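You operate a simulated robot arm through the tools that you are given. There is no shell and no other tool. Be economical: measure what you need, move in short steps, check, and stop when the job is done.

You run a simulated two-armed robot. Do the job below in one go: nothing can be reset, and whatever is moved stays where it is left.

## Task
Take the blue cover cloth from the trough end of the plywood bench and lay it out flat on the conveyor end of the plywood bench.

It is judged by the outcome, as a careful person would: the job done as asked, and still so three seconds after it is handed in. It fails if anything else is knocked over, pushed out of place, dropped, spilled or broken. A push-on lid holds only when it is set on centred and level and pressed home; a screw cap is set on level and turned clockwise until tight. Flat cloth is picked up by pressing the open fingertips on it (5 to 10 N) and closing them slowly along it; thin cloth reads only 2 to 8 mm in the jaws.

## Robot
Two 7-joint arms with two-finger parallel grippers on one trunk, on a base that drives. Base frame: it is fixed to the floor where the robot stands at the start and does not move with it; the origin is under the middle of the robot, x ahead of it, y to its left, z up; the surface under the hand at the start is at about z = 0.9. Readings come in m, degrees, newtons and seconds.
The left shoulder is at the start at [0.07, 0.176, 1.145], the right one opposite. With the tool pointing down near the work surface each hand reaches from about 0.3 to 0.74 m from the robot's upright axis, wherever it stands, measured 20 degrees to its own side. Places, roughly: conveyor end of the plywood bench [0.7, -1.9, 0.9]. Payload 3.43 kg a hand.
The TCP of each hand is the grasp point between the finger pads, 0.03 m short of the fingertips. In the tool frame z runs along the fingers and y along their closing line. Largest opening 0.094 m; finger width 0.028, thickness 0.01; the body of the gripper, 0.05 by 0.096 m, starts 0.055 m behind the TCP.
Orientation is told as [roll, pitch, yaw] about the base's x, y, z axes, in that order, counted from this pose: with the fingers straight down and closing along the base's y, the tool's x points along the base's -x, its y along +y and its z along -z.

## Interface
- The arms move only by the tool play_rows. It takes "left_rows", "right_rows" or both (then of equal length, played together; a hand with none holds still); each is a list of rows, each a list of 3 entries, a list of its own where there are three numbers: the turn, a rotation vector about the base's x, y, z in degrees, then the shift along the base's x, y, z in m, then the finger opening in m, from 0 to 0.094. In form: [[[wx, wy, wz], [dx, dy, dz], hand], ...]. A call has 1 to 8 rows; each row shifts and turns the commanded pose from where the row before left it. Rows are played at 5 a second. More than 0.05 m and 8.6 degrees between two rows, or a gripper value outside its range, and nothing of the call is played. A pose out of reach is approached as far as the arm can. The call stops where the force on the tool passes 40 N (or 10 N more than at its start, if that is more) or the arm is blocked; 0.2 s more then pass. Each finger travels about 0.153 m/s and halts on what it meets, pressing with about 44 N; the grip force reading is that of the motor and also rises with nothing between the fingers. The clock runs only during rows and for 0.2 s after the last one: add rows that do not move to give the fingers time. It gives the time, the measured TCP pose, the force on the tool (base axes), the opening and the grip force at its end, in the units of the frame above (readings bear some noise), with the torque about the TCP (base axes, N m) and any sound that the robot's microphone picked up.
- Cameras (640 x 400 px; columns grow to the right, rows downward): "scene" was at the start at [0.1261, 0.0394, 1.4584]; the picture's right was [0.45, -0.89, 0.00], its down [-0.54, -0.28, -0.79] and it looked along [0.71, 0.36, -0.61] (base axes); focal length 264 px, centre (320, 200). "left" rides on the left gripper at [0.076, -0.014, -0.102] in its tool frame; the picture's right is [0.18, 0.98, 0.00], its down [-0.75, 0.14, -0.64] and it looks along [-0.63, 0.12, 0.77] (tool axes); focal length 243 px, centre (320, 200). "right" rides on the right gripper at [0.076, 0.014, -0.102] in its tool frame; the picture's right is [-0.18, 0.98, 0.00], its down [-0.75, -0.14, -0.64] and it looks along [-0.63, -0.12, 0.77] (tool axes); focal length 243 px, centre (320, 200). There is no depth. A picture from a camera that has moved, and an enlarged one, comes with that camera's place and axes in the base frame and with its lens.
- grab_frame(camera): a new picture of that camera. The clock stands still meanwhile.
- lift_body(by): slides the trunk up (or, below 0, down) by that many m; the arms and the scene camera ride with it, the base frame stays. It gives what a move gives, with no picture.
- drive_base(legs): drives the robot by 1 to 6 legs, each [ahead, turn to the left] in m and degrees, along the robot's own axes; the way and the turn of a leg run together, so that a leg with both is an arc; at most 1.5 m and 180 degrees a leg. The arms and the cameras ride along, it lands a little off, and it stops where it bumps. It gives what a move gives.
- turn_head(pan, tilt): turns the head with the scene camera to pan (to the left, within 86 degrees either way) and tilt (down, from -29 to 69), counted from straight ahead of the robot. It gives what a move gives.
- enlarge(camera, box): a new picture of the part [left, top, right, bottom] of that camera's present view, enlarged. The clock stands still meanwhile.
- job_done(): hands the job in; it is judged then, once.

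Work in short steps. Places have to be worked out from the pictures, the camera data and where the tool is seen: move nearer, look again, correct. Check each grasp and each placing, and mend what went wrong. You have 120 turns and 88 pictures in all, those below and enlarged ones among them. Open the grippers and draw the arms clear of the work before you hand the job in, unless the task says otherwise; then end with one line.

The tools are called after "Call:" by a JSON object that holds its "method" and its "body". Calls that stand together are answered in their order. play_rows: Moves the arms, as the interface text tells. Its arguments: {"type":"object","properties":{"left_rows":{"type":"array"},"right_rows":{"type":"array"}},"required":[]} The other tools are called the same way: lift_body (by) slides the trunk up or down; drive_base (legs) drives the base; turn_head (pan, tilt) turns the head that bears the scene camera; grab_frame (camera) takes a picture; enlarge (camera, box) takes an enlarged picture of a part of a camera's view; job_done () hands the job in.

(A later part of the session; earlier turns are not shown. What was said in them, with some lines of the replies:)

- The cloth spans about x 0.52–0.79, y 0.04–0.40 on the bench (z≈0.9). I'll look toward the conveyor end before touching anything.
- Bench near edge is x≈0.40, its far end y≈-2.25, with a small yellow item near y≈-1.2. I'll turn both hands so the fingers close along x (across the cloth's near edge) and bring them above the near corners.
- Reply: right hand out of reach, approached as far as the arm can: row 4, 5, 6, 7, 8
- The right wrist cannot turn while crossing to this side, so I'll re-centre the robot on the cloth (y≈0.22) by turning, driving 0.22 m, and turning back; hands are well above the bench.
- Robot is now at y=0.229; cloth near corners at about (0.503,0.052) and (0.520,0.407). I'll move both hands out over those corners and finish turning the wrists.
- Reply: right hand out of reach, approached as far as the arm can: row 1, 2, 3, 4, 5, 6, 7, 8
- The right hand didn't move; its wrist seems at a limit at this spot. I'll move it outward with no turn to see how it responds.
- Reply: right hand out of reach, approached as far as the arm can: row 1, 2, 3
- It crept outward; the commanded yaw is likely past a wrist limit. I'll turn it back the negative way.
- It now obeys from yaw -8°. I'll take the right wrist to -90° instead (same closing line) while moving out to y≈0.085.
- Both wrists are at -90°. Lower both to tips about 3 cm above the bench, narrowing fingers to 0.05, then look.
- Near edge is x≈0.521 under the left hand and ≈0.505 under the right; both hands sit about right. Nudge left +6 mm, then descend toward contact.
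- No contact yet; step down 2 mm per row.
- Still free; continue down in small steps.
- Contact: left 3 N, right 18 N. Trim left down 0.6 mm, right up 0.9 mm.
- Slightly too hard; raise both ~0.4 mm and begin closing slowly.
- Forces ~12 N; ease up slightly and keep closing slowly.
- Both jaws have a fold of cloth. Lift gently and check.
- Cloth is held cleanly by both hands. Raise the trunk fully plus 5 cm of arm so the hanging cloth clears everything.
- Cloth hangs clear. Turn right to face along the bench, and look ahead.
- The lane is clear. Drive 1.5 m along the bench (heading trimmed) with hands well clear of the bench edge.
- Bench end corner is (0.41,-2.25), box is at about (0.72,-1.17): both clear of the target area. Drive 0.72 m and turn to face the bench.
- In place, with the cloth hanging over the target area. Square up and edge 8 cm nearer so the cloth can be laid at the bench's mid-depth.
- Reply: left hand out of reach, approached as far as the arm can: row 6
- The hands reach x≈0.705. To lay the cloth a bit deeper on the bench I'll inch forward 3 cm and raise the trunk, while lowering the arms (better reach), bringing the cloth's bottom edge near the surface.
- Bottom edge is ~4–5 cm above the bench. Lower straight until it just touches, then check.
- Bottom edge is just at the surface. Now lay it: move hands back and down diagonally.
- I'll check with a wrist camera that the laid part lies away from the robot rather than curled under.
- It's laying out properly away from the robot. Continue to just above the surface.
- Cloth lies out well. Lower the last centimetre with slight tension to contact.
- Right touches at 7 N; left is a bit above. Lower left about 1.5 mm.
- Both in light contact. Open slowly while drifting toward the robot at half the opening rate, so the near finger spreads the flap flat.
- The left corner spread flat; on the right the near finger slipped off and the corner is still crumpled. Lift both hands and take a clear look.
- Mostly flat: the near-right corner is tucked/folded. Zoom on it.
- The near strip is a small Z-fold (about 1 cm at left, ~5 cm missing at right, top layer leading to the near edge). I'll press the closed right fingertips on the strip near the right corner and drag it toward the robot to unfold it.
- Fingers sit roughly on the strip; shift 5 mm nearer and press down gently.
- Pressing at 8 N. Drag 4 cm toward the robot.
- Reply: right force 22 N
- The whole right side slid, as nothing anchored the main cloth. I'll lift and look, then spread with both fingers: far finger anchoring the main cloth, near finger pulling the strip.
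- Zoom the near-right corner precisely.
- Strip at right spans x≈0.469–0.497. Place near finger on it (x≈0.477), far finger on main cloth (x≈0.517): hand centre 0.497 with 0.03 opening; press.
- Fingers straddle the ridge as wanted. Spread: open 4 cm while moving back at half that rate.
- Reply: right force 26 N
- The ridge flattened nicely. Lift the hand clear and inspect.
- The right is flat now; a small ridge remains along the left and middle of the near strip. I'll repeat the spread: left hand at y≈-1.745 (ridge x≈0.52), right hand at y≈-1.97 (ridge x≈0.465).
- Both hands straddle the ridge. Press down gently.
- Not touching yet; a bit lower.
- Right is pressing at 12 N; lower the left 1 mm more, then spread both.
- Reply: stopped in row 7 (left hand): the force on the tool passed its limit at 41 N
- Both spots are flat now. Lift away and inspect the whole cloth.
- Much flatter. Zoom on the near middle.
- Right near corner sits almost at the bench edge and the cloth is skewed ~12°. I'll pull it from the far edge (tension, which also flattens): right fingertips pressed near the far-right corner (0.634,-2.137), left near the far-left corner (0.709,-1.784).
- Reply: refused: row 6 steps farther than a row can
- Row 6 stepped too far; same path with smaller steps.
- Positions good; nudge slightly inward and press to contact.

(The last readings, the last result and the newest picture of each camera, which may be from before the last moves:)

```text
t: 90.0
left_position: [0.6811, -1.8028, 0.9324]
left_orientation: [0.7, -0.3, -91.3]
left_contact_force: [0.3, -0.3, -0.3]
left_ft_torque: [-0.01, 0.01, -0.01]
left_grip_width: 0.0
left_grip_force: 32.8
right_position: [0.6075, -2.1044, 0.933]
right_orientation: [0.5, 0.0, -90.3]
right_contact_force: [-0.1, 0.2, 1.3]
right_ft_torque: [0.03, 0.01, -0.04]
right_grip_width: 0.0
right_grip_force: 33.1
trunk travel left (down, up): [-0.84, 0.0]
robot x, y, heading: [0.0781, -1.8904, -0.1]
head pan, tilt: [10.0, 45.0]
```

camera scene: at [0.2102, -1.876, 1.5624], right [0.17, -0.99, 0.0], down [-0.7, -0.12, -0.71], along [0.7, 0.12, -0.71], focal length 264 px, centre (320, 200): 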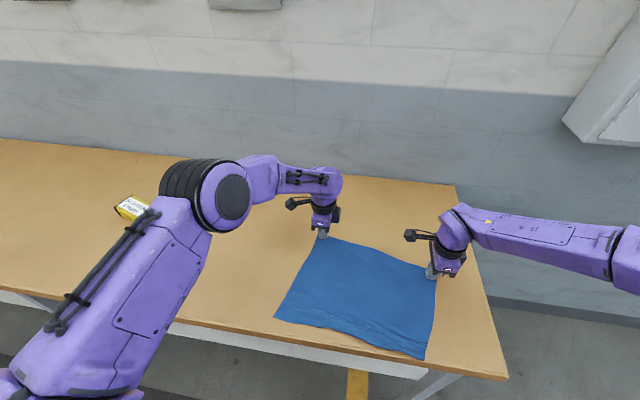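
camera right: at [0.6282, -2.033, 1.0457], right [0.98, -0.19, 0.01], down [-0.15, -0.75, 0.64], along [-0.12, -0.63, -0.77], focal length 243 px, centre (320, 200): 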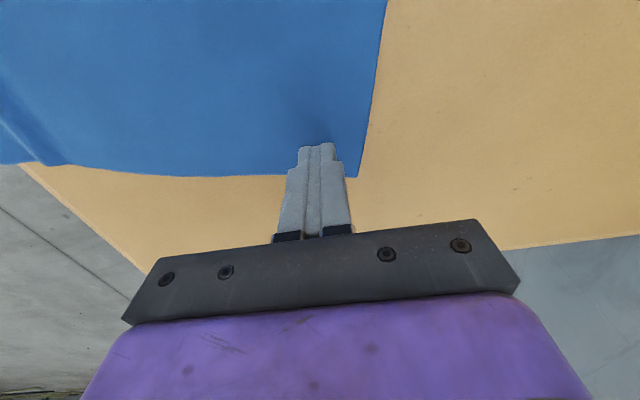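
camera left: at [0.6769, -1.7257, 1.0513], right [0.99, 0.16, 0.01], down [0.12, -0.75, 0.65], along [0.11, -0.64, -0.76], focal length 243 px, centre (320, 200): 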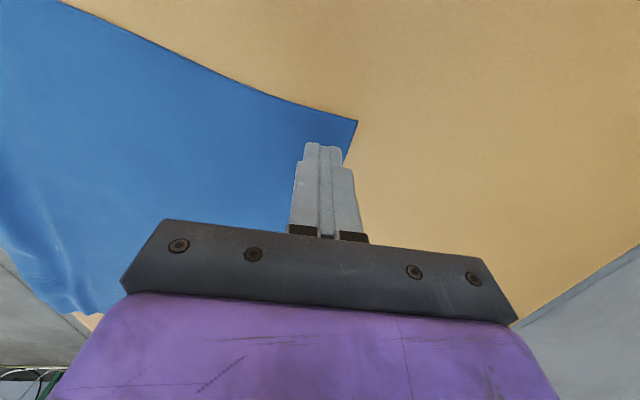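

A little lower for ~8 N.

Call:
{"method": "play_rows", "body": {"left_rows": [[[0, 0, 0], [0, 0, -0.001], 0], [[0, 0, 0], [0, 0, -0.0008], 0], [[0, 0, 0], [0, 0, 0], 0]], "right_rows": [[[0, 0, 0], [0, 0, -0.001], 0], [[0, 0, 0], [0, 0, -0.0005], 0], [[0, 0, 0], [0, 0, 0], 0]]}}

```text
t: 90.8
left_position: [0.6798, -1.8024, 0.933]
left_orientation: [0.8, -0.2, -91.2]
left_contact_force: [0.2, 0.7, 0.0]
left_ft_torque: [-0.03, -0.02, 0.0]
left_grip_width: 0.0003
left_grip_force: 33.0
right_position: [0.6068, -2.1024, 0.9308]
right_orientation: [0.6, 0.0, -90.3]
right_contact_force: [1.5, -2.0, 10.5]
right_ft_torque: [-0.1, 0.05, 0.03]
right_grip_width: 0.0
right_grip_force: 32.9
trunk travel left (down, up): [-0.84, 0.0]
robot x, y, heading: [0.0812, -1.8883, -0.2]
head pan, tilt: [10.0, 45.0]
```

Right at 10 N. Bring left into light contact as a pivot, then drag right +x 6 cm.

Call:
{"method": "play_rows", "body": {"left_rows": [[[0, 0, 0], [0, 0, -0.001], 0], [[0, 0, 0], [0, 0, -0.0006], 0], [[0, 0, 0], [0, 0, 0], 0], [[0, 0, 0], [0, 0, 0], 0], [[0, 0, 0], [0, 0, 0], 0], [[0, 0, 0], [0, 0, 0], 0], [[0, 0, 0], [0, 0, 0], 0], [[0, 0, 0], [0, 0, 0], 0]], "right_rows": [[[0, 0, 0], [0, 0, 0], 0], [[0, 0, 0], [0, 0, 0], 0], [[0, 0, 0], [0.01, -0.001, 0], 0], [[0, 0, 0], [0.01, -0.001, 0], 0], [[0, 0, 0], [0.01, -0.001, 0], 0], [[0, 0, 0], [0.01, -0.001, 0], 0], [[0, 0, 0], [0.01, -0.001, 0], 0], [[0, 0, 0], [0.01, -0.001, 0], 0]]}}

Call:
{"method": "grab_frame", "body": {"camera": "scene"}}

```text
t: 92.6
left_position: [0.6788, -1.8021, 0.9319]
left_orientation: [0.9, -0.2, -91.3]
left_contact_force: [-1.3, -0.3, 4.5]
left_ft_torque: [0.05, 0.02, 0.02]
left_grip_width: 0.0
left_grip_force: 33.4
right_position: [0.6658, -2.1093, 0.932]
right_orientation: [0.6, -0.1, -90.4]
right_contact_force: [-4.3, -0.6, 12.6]
right_ft_torque: [-0.12, 0.17, 0.0]
right_grip_width: 0.0
right_grip_force: 32.8
trunk travel left (down, up): [-0.84, 0.0]
robot x, y, heading: [0.076, -1.8866, -0.2]
head pan, tilt: [10.0, 45.0]
```

```text
36 pictures are left
camera scene: at [0.2045, -1.875, 1.5629], right [0.17, -0.99, 0.0], down [-0.69, -0.12, -0.71], along [0.7, 0.12, -0.71], focal length 264 px, centre (320, 200)
```

scene: 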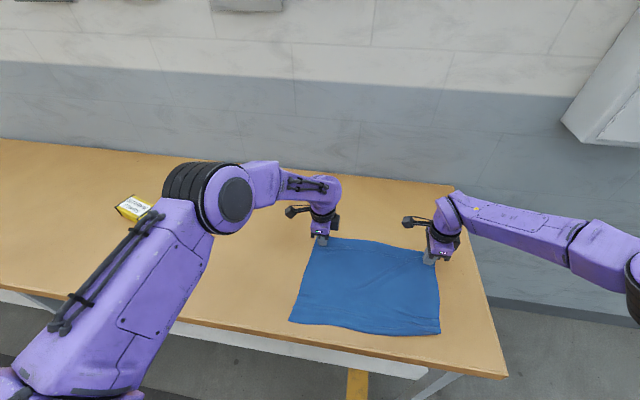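

The cloth squared up. Now pull both hands +x 6 cm together, with slightly more pressure on the left.

Call:
{"method": "play_rows", "body": {"left_rows": [[[0, 0, 0], [0, 0, -0.0006], 0], [[0, 0, 0], [0.01, 0, 0], 0], [[0, 0, 0], [0.01, 0, 0], 0], [[0, 0, 0], [0.01, 0.001, 0], 0], [[0, 0, 0], [0.01, 0.001, 0], 0], [[0, 0, 0], [0.01, 0.001, 0], 0], [[0, 0, 0], [0.01, 0.001, 0], 0], [[0, 0, 0], [0, 0, 0], 0]], "right_rows": [[[0, 0, 0], [0, 0, 0], 0], [[0, 0, 0], [0.01, 0, 0], 0], [[0, 0, 0], [0.01, 0, 0], 0], [[0, 0, 0], [0.01, -0.001, 0], 0], [[0, 0, 0], [0.01, -0.001, 0], 0], [[0, 0, 0], [0.01, -0.001, 0], 0], [[0, 0, 0], [0.01, -0.001, 0], 0], [[0, 0, 0], [0, 0, 0], 0]]}}

Call:
{"method": "enlarge", "body": {"camera": "scene", "box": [260, 215, 470, 346]}}

```text
t: 94.4
left_position: [0.7394, -1.7986, 0.931]
left_orientation: [0.8, -0.2, -91.2]
left_contact_force: [-1.3, -2.3, 13.5]
left_ft_torque: [0.07, 0.1, 0.03]
left_grip_width: 0.0
left_grip_force: 32.9
right_position: [0.7253, -2.116, 0.9315]
right_orientation: [0.6, 0.0, -90.3]
right_contact_force: [0.0, 1.1, 2.0]
right_ft_torque: [-0.02, 0.01, -0.02]
right_grip_width: 0.0002
right_grip_force: 33.4
trunk travel left (down, up): [-0.84, 0.0]
robot x, y, heading: [0.0819, -1.8897, -0.4]
head pan, tilt: [10.0, 45.0]
```

```text
3.05 times, centred on (365, 280) of scene
camera zoom: at [0.2052, -1.8764, 1.5628], right [0.17, -0.99, 0.0], down [-0.7, -0.12, -0.71], along [0.7, 0.12, -0.71], focal length 803 px, centre (183, -45)
```

zoom: 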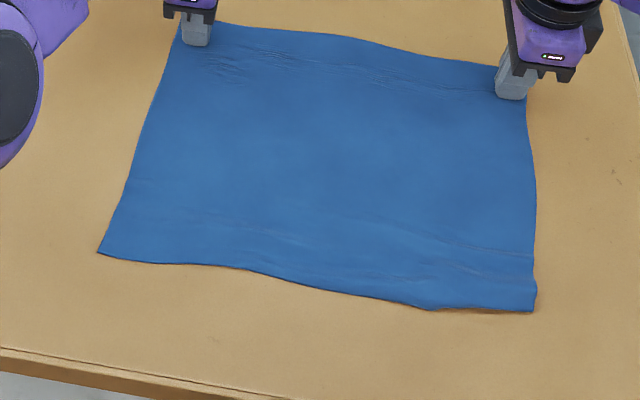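

Flat and well placed on the bench (x≈0.50–0.755, y≈-2.13…-1.76). Lift both hands straight up and away, and inspect.

Call:
{"method": "play_rows", "body": {"left_rows": [[[0, 0, 0], [0, 0, 0.01], 0], [[0, 0, 0], [0, 0, 0.03], 0], [[0, 0, 0], [0, 0.02, 0.04], 0], [[0, 0, 0], [-0.02, 0.035, 0.02], 0.02], [[0, 0, 0], [-0.03, 0.035, 0.01], 0.04], [[0, 0, 0], [-0.03, 0.035, 0], 0.04], [[0, 0, 0], [-0.03, 0.035, 0], 0.04]], "right_rows": [[[0, 0, 0], [0, 0, 0.01], 0], [[0, 0, 0], [0, 0, 0.03], 0], [[0, 0, 0], [0, -0.02, 0.04], 0], [[0, 0, 0], [-0.03, -0.035, 0.01], 0.02], [[0, 0, 0], [-0.03, -0.035, 0], 0.04], [[0, 0, 0], [-0.03, -0.02, 0], 0.04], [[0, 0, 0], [-0.03, 0, 0], 0.04]]}}

Call:
{"method": "enlarge", "body": {"camera": "scene", "box": [260, 205, 470, 336]}}

Call:
{"method": "enlarge", "body": {"camera": "scene", "box": [350, 270, 450, 332]}}

```text
t: 96.0
left_position: [0.6271, -1.6363, 1.0369]
left_orientation: [0.9, -0.3, -91.3]
left_contact_force: [0.0, -0.2, 0.2]
left_ft_torque: [-0.02, 0.02, 0.02]
left_grip_width: 0.04
left_grip_force: 0.1
right_position: [0.6048, -2.2229, 1.0223]
right_orientation: [0.5, 0.0, -90.2]
right_contact_force: [-0.6, 0.1, 1.3]
right_ft_torque: [0.0, -0.02, 0.0]
right_grip_width: 0.04
right_grip_force: 0.1
trunk travel left (down, up): [-0.84, 0.0]
robot x, y, heading: [0.0793, -1.8873, -0.2]
head pan, tilt: [10.0, 45.0]
```

```text
3.05 times, centred on (365, 270) of scene
camera zoom: at [0.205, -1.874, 1.5627], right [0.17, -0.99, 0.0], down [-0.69, -0.12, -0.71], along [0.7, 0.12, -0.71], focal length 803 px, centre (183, -15)
```

zoom: 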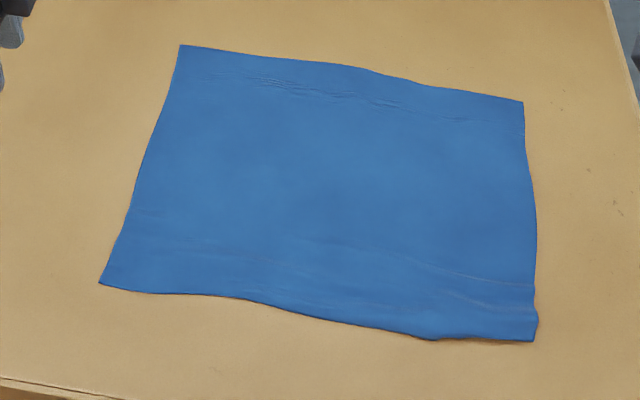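

```text
6.40 times, centred on (400, 301) of scene
camera zoom: at [0.205, -1.874, 1.5627], right [0.17, -0.99, 0.0], down [-0.69, -0.12, -0.71], along [0.7, 0.12, -0.71], focal length 1687 px, centre (-192, -446)
```

zoom: 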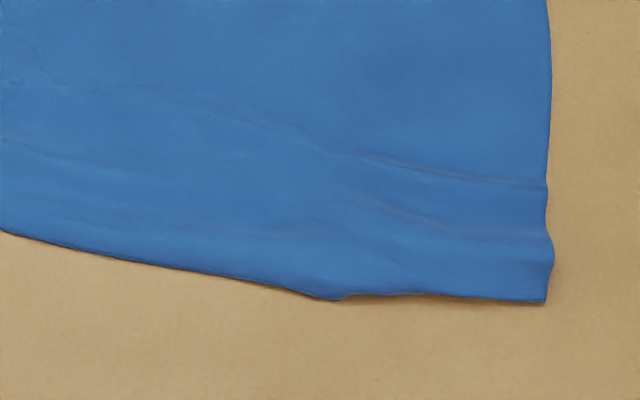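

Nearly perfect; slight ripples remain at the near-right corner. One more gentle spread there: near finger x≈0.518, far x≈0.575, y≈-2.085.

Call:
{"method": "play_rows", "body": {"right_rows": [[[0, 0, 0], [-0.015, 0.035, 0], 0.047], [[0, 0, 0], [-0.015, 0.035, 0], 0.047], [[0, 0, 0], [-0.015, 0.035, 0], 0.047], [[0, 0, 0], [-0.014, 0.033, -0.02], 0.047], [[0, 0, 0], [0, 0, -0.03], 0.047], [[0, 0, 0], [0, 0, -0.03], 0.047], [[0, 0, 0], [0, 0, -0.008], 0.047], [[0, 0, 0], [0, 0, -0.0015], 0.047]]}}

Call:
{"method": "grab_frame", "body": {"camera": "right"}}

```text
t: 97.8
left_position: [0.6284, -1.6387, 1.0377]
left_orientation: [0.7, -0.2, -91.3]
left_contact_force: [0.1, 0.5, -0.1]
left_ft_torque: [-0.03, -0.02, 0.0]
left_grip_width: 0.0403
left_grip_force: 0.1
right_position: [0.5473, -2.0854, 0.9312]
right_orientation: [0.8, 0.1, -90.4]
right_contact_force: [0.7, -3.2, 24.0]
right_ft_torque: [-0.2, 0.7, 0.1]
right_grip_width: 0.046
right_grip_force: 0.1
trunk travel left (down, up): [-0.84, 0.0]
robot x, y, heading: [0.0792, -1.8923, 0.1]
head pan, tilt: [10.0, 45.0]
```

```text
32 pictures are left
camera right: at [0.5609, -2.0099, 1.0354], right [0.98, -0.19, 0.01], down [-0.15, -0.75, 0.64], along [-0.11, -0.63, -0.77], focal length 243 px, centre (320, 200)
```

right: 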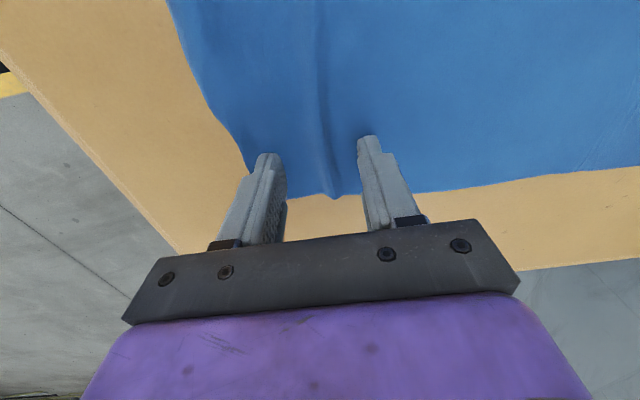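

Force is a bit high (24 N); ease up slightly and spread 2.4 cm.

Call:
{"method": "play_rows", "body": {"right_rows": [[[0, 0, 0], [0, 0, 0.0008], 0.047], [[0, 0, 0], [-0.002, 0, 0], 0.051], [[0, 0, 0], [-0.002, 0, 0], 0.055], [[0, 0, 0], [-0.002, 0, 0], 0.059], [[0, 0, 0], [-0.002, 0, 0], 0.063], [[0, 0, 0], [-0.002, 0, 0], 0.067], [[0, 0, 0], [-0.002, 0, 0], 0.071]]}}

Call:
{"method": "play_rows", "body": {"right_rows": [[[0, 0, 0], [0, 0, 0.01], 0.07], [[0, 0, 0], [0, 0, 0.03], 0.07], [[0, 0, 0], [0, -0.03, 0.04], 0.07], [[0, 0, 0], [0, -0.04, 0.02], 0.07], [[0, 0, 0], [0, -0.04, 0], 0.07], [[0, 0, 0], [0, -0.04, 0], 0.07]]}}

Call:
{"method": "enlarge", "body": {"camera": "scene", "box": [260, 205, 470, 336]}}

Call:
{"method": "enlarge", "body": {"camera": "scene", "box": [350, 270, 450, 332]}}

```text
t: 99.4
left_position: [0.6288, -1.6384, 1.0371]
left_orientation: [0.8, -0.2, -91.3]
left_contact_force: [0.4, -0.3, 0.6]
left_ft_torque: [0.0, -0.02, -0.02]
left_grip_width: 0.0401
left_grip_force: 0.1
right_position: [0.5353, -2.0852, 0.9319]
right_orientation: [0.6, 0.0, -90.4]
right_contact_force: [7.8, -1.4, 29.1]
right_ft_torque: [-0.16, 1.03, 0.12]
right_grip_width: 0.0668
right_grip_force: 0.0
trunk travel left (down, up): [-0.84, 0.0]
robot x, y, heading: [0.0827, -1.8894, 0.3]
head pan, tilt: [10.0, 45.0]
```

```text
t: 100.8
left_position: [0.6285, -1.6397, 1.0357]
left_orientation: [0.8, -0.1, -91.4]
left_contact_force: [-0.2, -0.7, -0.6]
left_ft_torque: [0.02, -0.03, -0.01]
left_grip_width: 0.0403
left_grip_force: 0.1
right_position: [0.5332, -2.2385, 1.0291]
right_orientation: [0.5, 0.1, -90.2]
right_contact_force: [-0.4, -0.5, 0.7]
right_ft_torque: [0.04, -0.02, 0.0]
right_grip_width: 0.0701
right_grip_force: 0.1
trunk travel left (down, up): [-0.84, 0.0]
robot x, y, heading: [0.0782, -1.8936, -0.4]
head pan, tilt: [10.0, 45.0]
```

```text
3.05 times, centred on (365, 270) of scene
camera zoom: at [0.2075, -1.8779, 1.5626], right [0.17, -0.99, 0.0], down [-0.7, -0.12, -0.71], along [0.7, 0.12, -0.71], focal length 803 px, centre (183, -15)
```

zoom: 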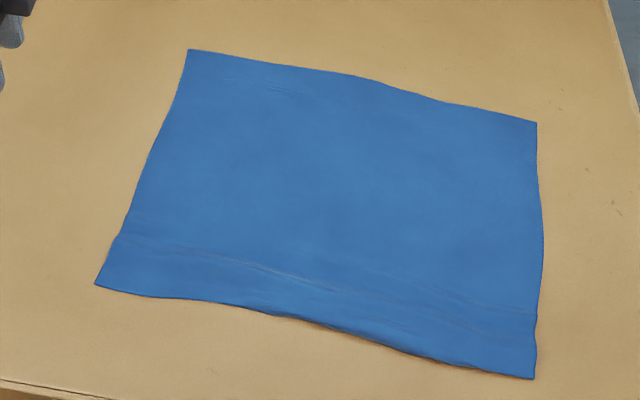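

```text
6.40 times, centred on (400, 301) of scene
camera zoom: at [0.2075, -1.8779, 1.5626], right [0.17, -0.99, 0.0], down [-0.7, -0.12, -0.71], along [0.7, 0.12, -0.71], focal length 1687 px, centre (-192, -446)
```

zoom: 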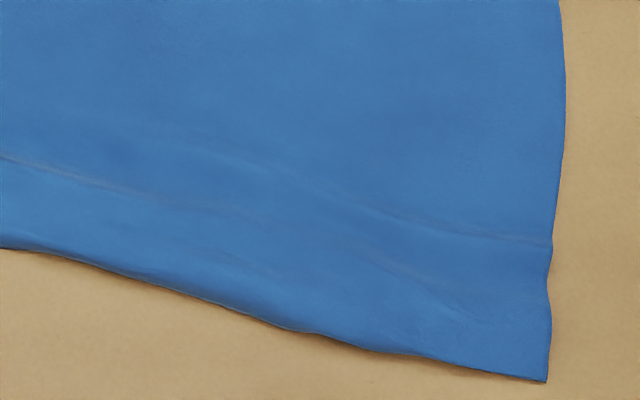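

The cloth is fully spread with only faint ripples, about 0.26 of its 0.27 m depth and full width. Now open the grippers, raise the arms and back off for a final check.

Call:
{"method": "play_rows", "body": {"left_rows": [[[0, 0, 0], [0, 0.02, 0.04], 0.094], [[0, 0, 0], [-0.02, 0.02, 0.03], 0.094], [[0, 0, 0], [-0.03, 0.02, 0.02], 0.094], [[0, 0, 0], [-0.03, 0, 0.02], 0.094]], "right_rows": [[[0, 0, 0], [0, 0, 0.04], 0.094], [[0, 0, 0], [0, 0, 0.04], 0.094], [[0, 0, 0], [-0.02, 0, 0.03], 0.094], [[0, 0, 0], [-0.02, 0, 0.02], 0.094]]}}

Call:
{"method": "drive_base", "body": {"legs": [[-0.15, 0]]}}

Call:
{"method": "grab_frame", "body": {"camera": "scene"}}

Call:
{"method": "enlarge", "body": {"camera": "scene", "box": [270, 170, 430, 270]}}

```text
t: 101.8
left_position: [0.5472, -1.5765, 1.1486]
left_orientation: [0.8, -0.2, -91.3]
left_contact_force: [0.3, -0.1, 0.3]
left_ft_torque: [-0.01, -0.04, 0.0]
left_grip_width: 0.0941
left_grip_force: 0.0
right_position: [0.4938, -2.2369, 1.1608]
right_orientation: [0.6, 0.0, -90.3]
right_contact_force: [-0.6, -0.4, 1.9]
right_ft_torque: [0.02, -0.03, 0.02]
right_grip_width: 0.0937
right_grip_force: 0.0
trunk travel left (down, up): [-0.84, 0.0]
robot x, y, heading: [0.0815, -1.8885, -0.2]
head pan, tilt: [10.0, 45.0]
```

```text
t: 103.1
left_position: [0.4013, -1.5764, 1.1463]
left_orientation: [0.7, -0.3, -91.2]
left_contact_force: [-0.9, 0.0, 0.2]
left_ft_torque: [0.03, 0.05, 0.02]
left_grip_width: 0.094
left_grip_force: 0.0
right_position: [0.3497, -2.2356, 1.1598]
right_orientation: [0.4, 0.0, -90.4]
right_contact_force: [-0.3, -0.4, -0.1]
right_ft_torque: [0.0, 0.02, -0.03]
right_grip_width: 0.0939
right_grip_force: 0.0
trunk travel left (down, up): [-0.84, 0.0]
robot x, y, heading: [-0.071, -1.8896, -0.1]
head pan, tilt: [10.0, 45.0]
```

```text
29 pictures are left
camera scene: at [0.0617, -1.8755, 1.5622], right [0.17, -0.98, 0.0], down [-0.7, -0.12, -0.71], along [0.7, 0.12, -0.71], focal length 264 px, centre (320, 200)
```

scene: 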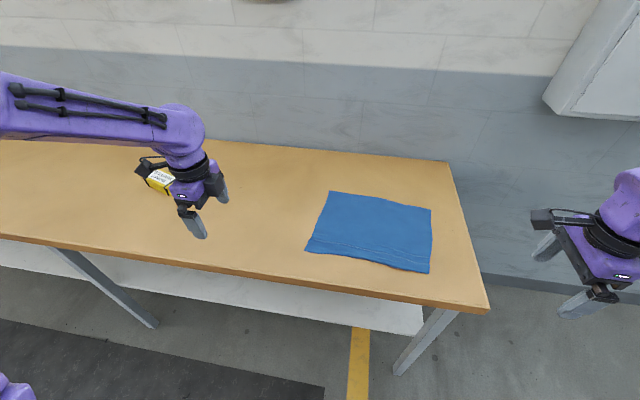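

```text
4.00 times, centred on (350, 220) of scene
camera zoom: at [0.0617, -1.8755, 1.5622], right [0.17, -0.98, 0.0], down [-0.7, -0.12, -0.71], along [0.7, 0.12, -0.71], focal length 1054 px, centre (200, 120)
```

zoom: 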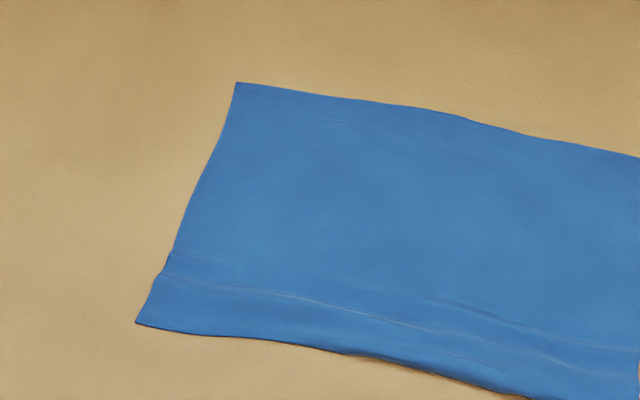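

The cloth lies flat on the conveyor end, the box is undisturbed, the grippers are open and the arms are clear. Handing in.

Call:
{"method": "job_done", "body": {}}

```text
The job is handed in.
```

The blue cover cloth is now spread out flat on the conveyor end of the plywood bench, with only faint ripples along its near edge; nothing else was moved.
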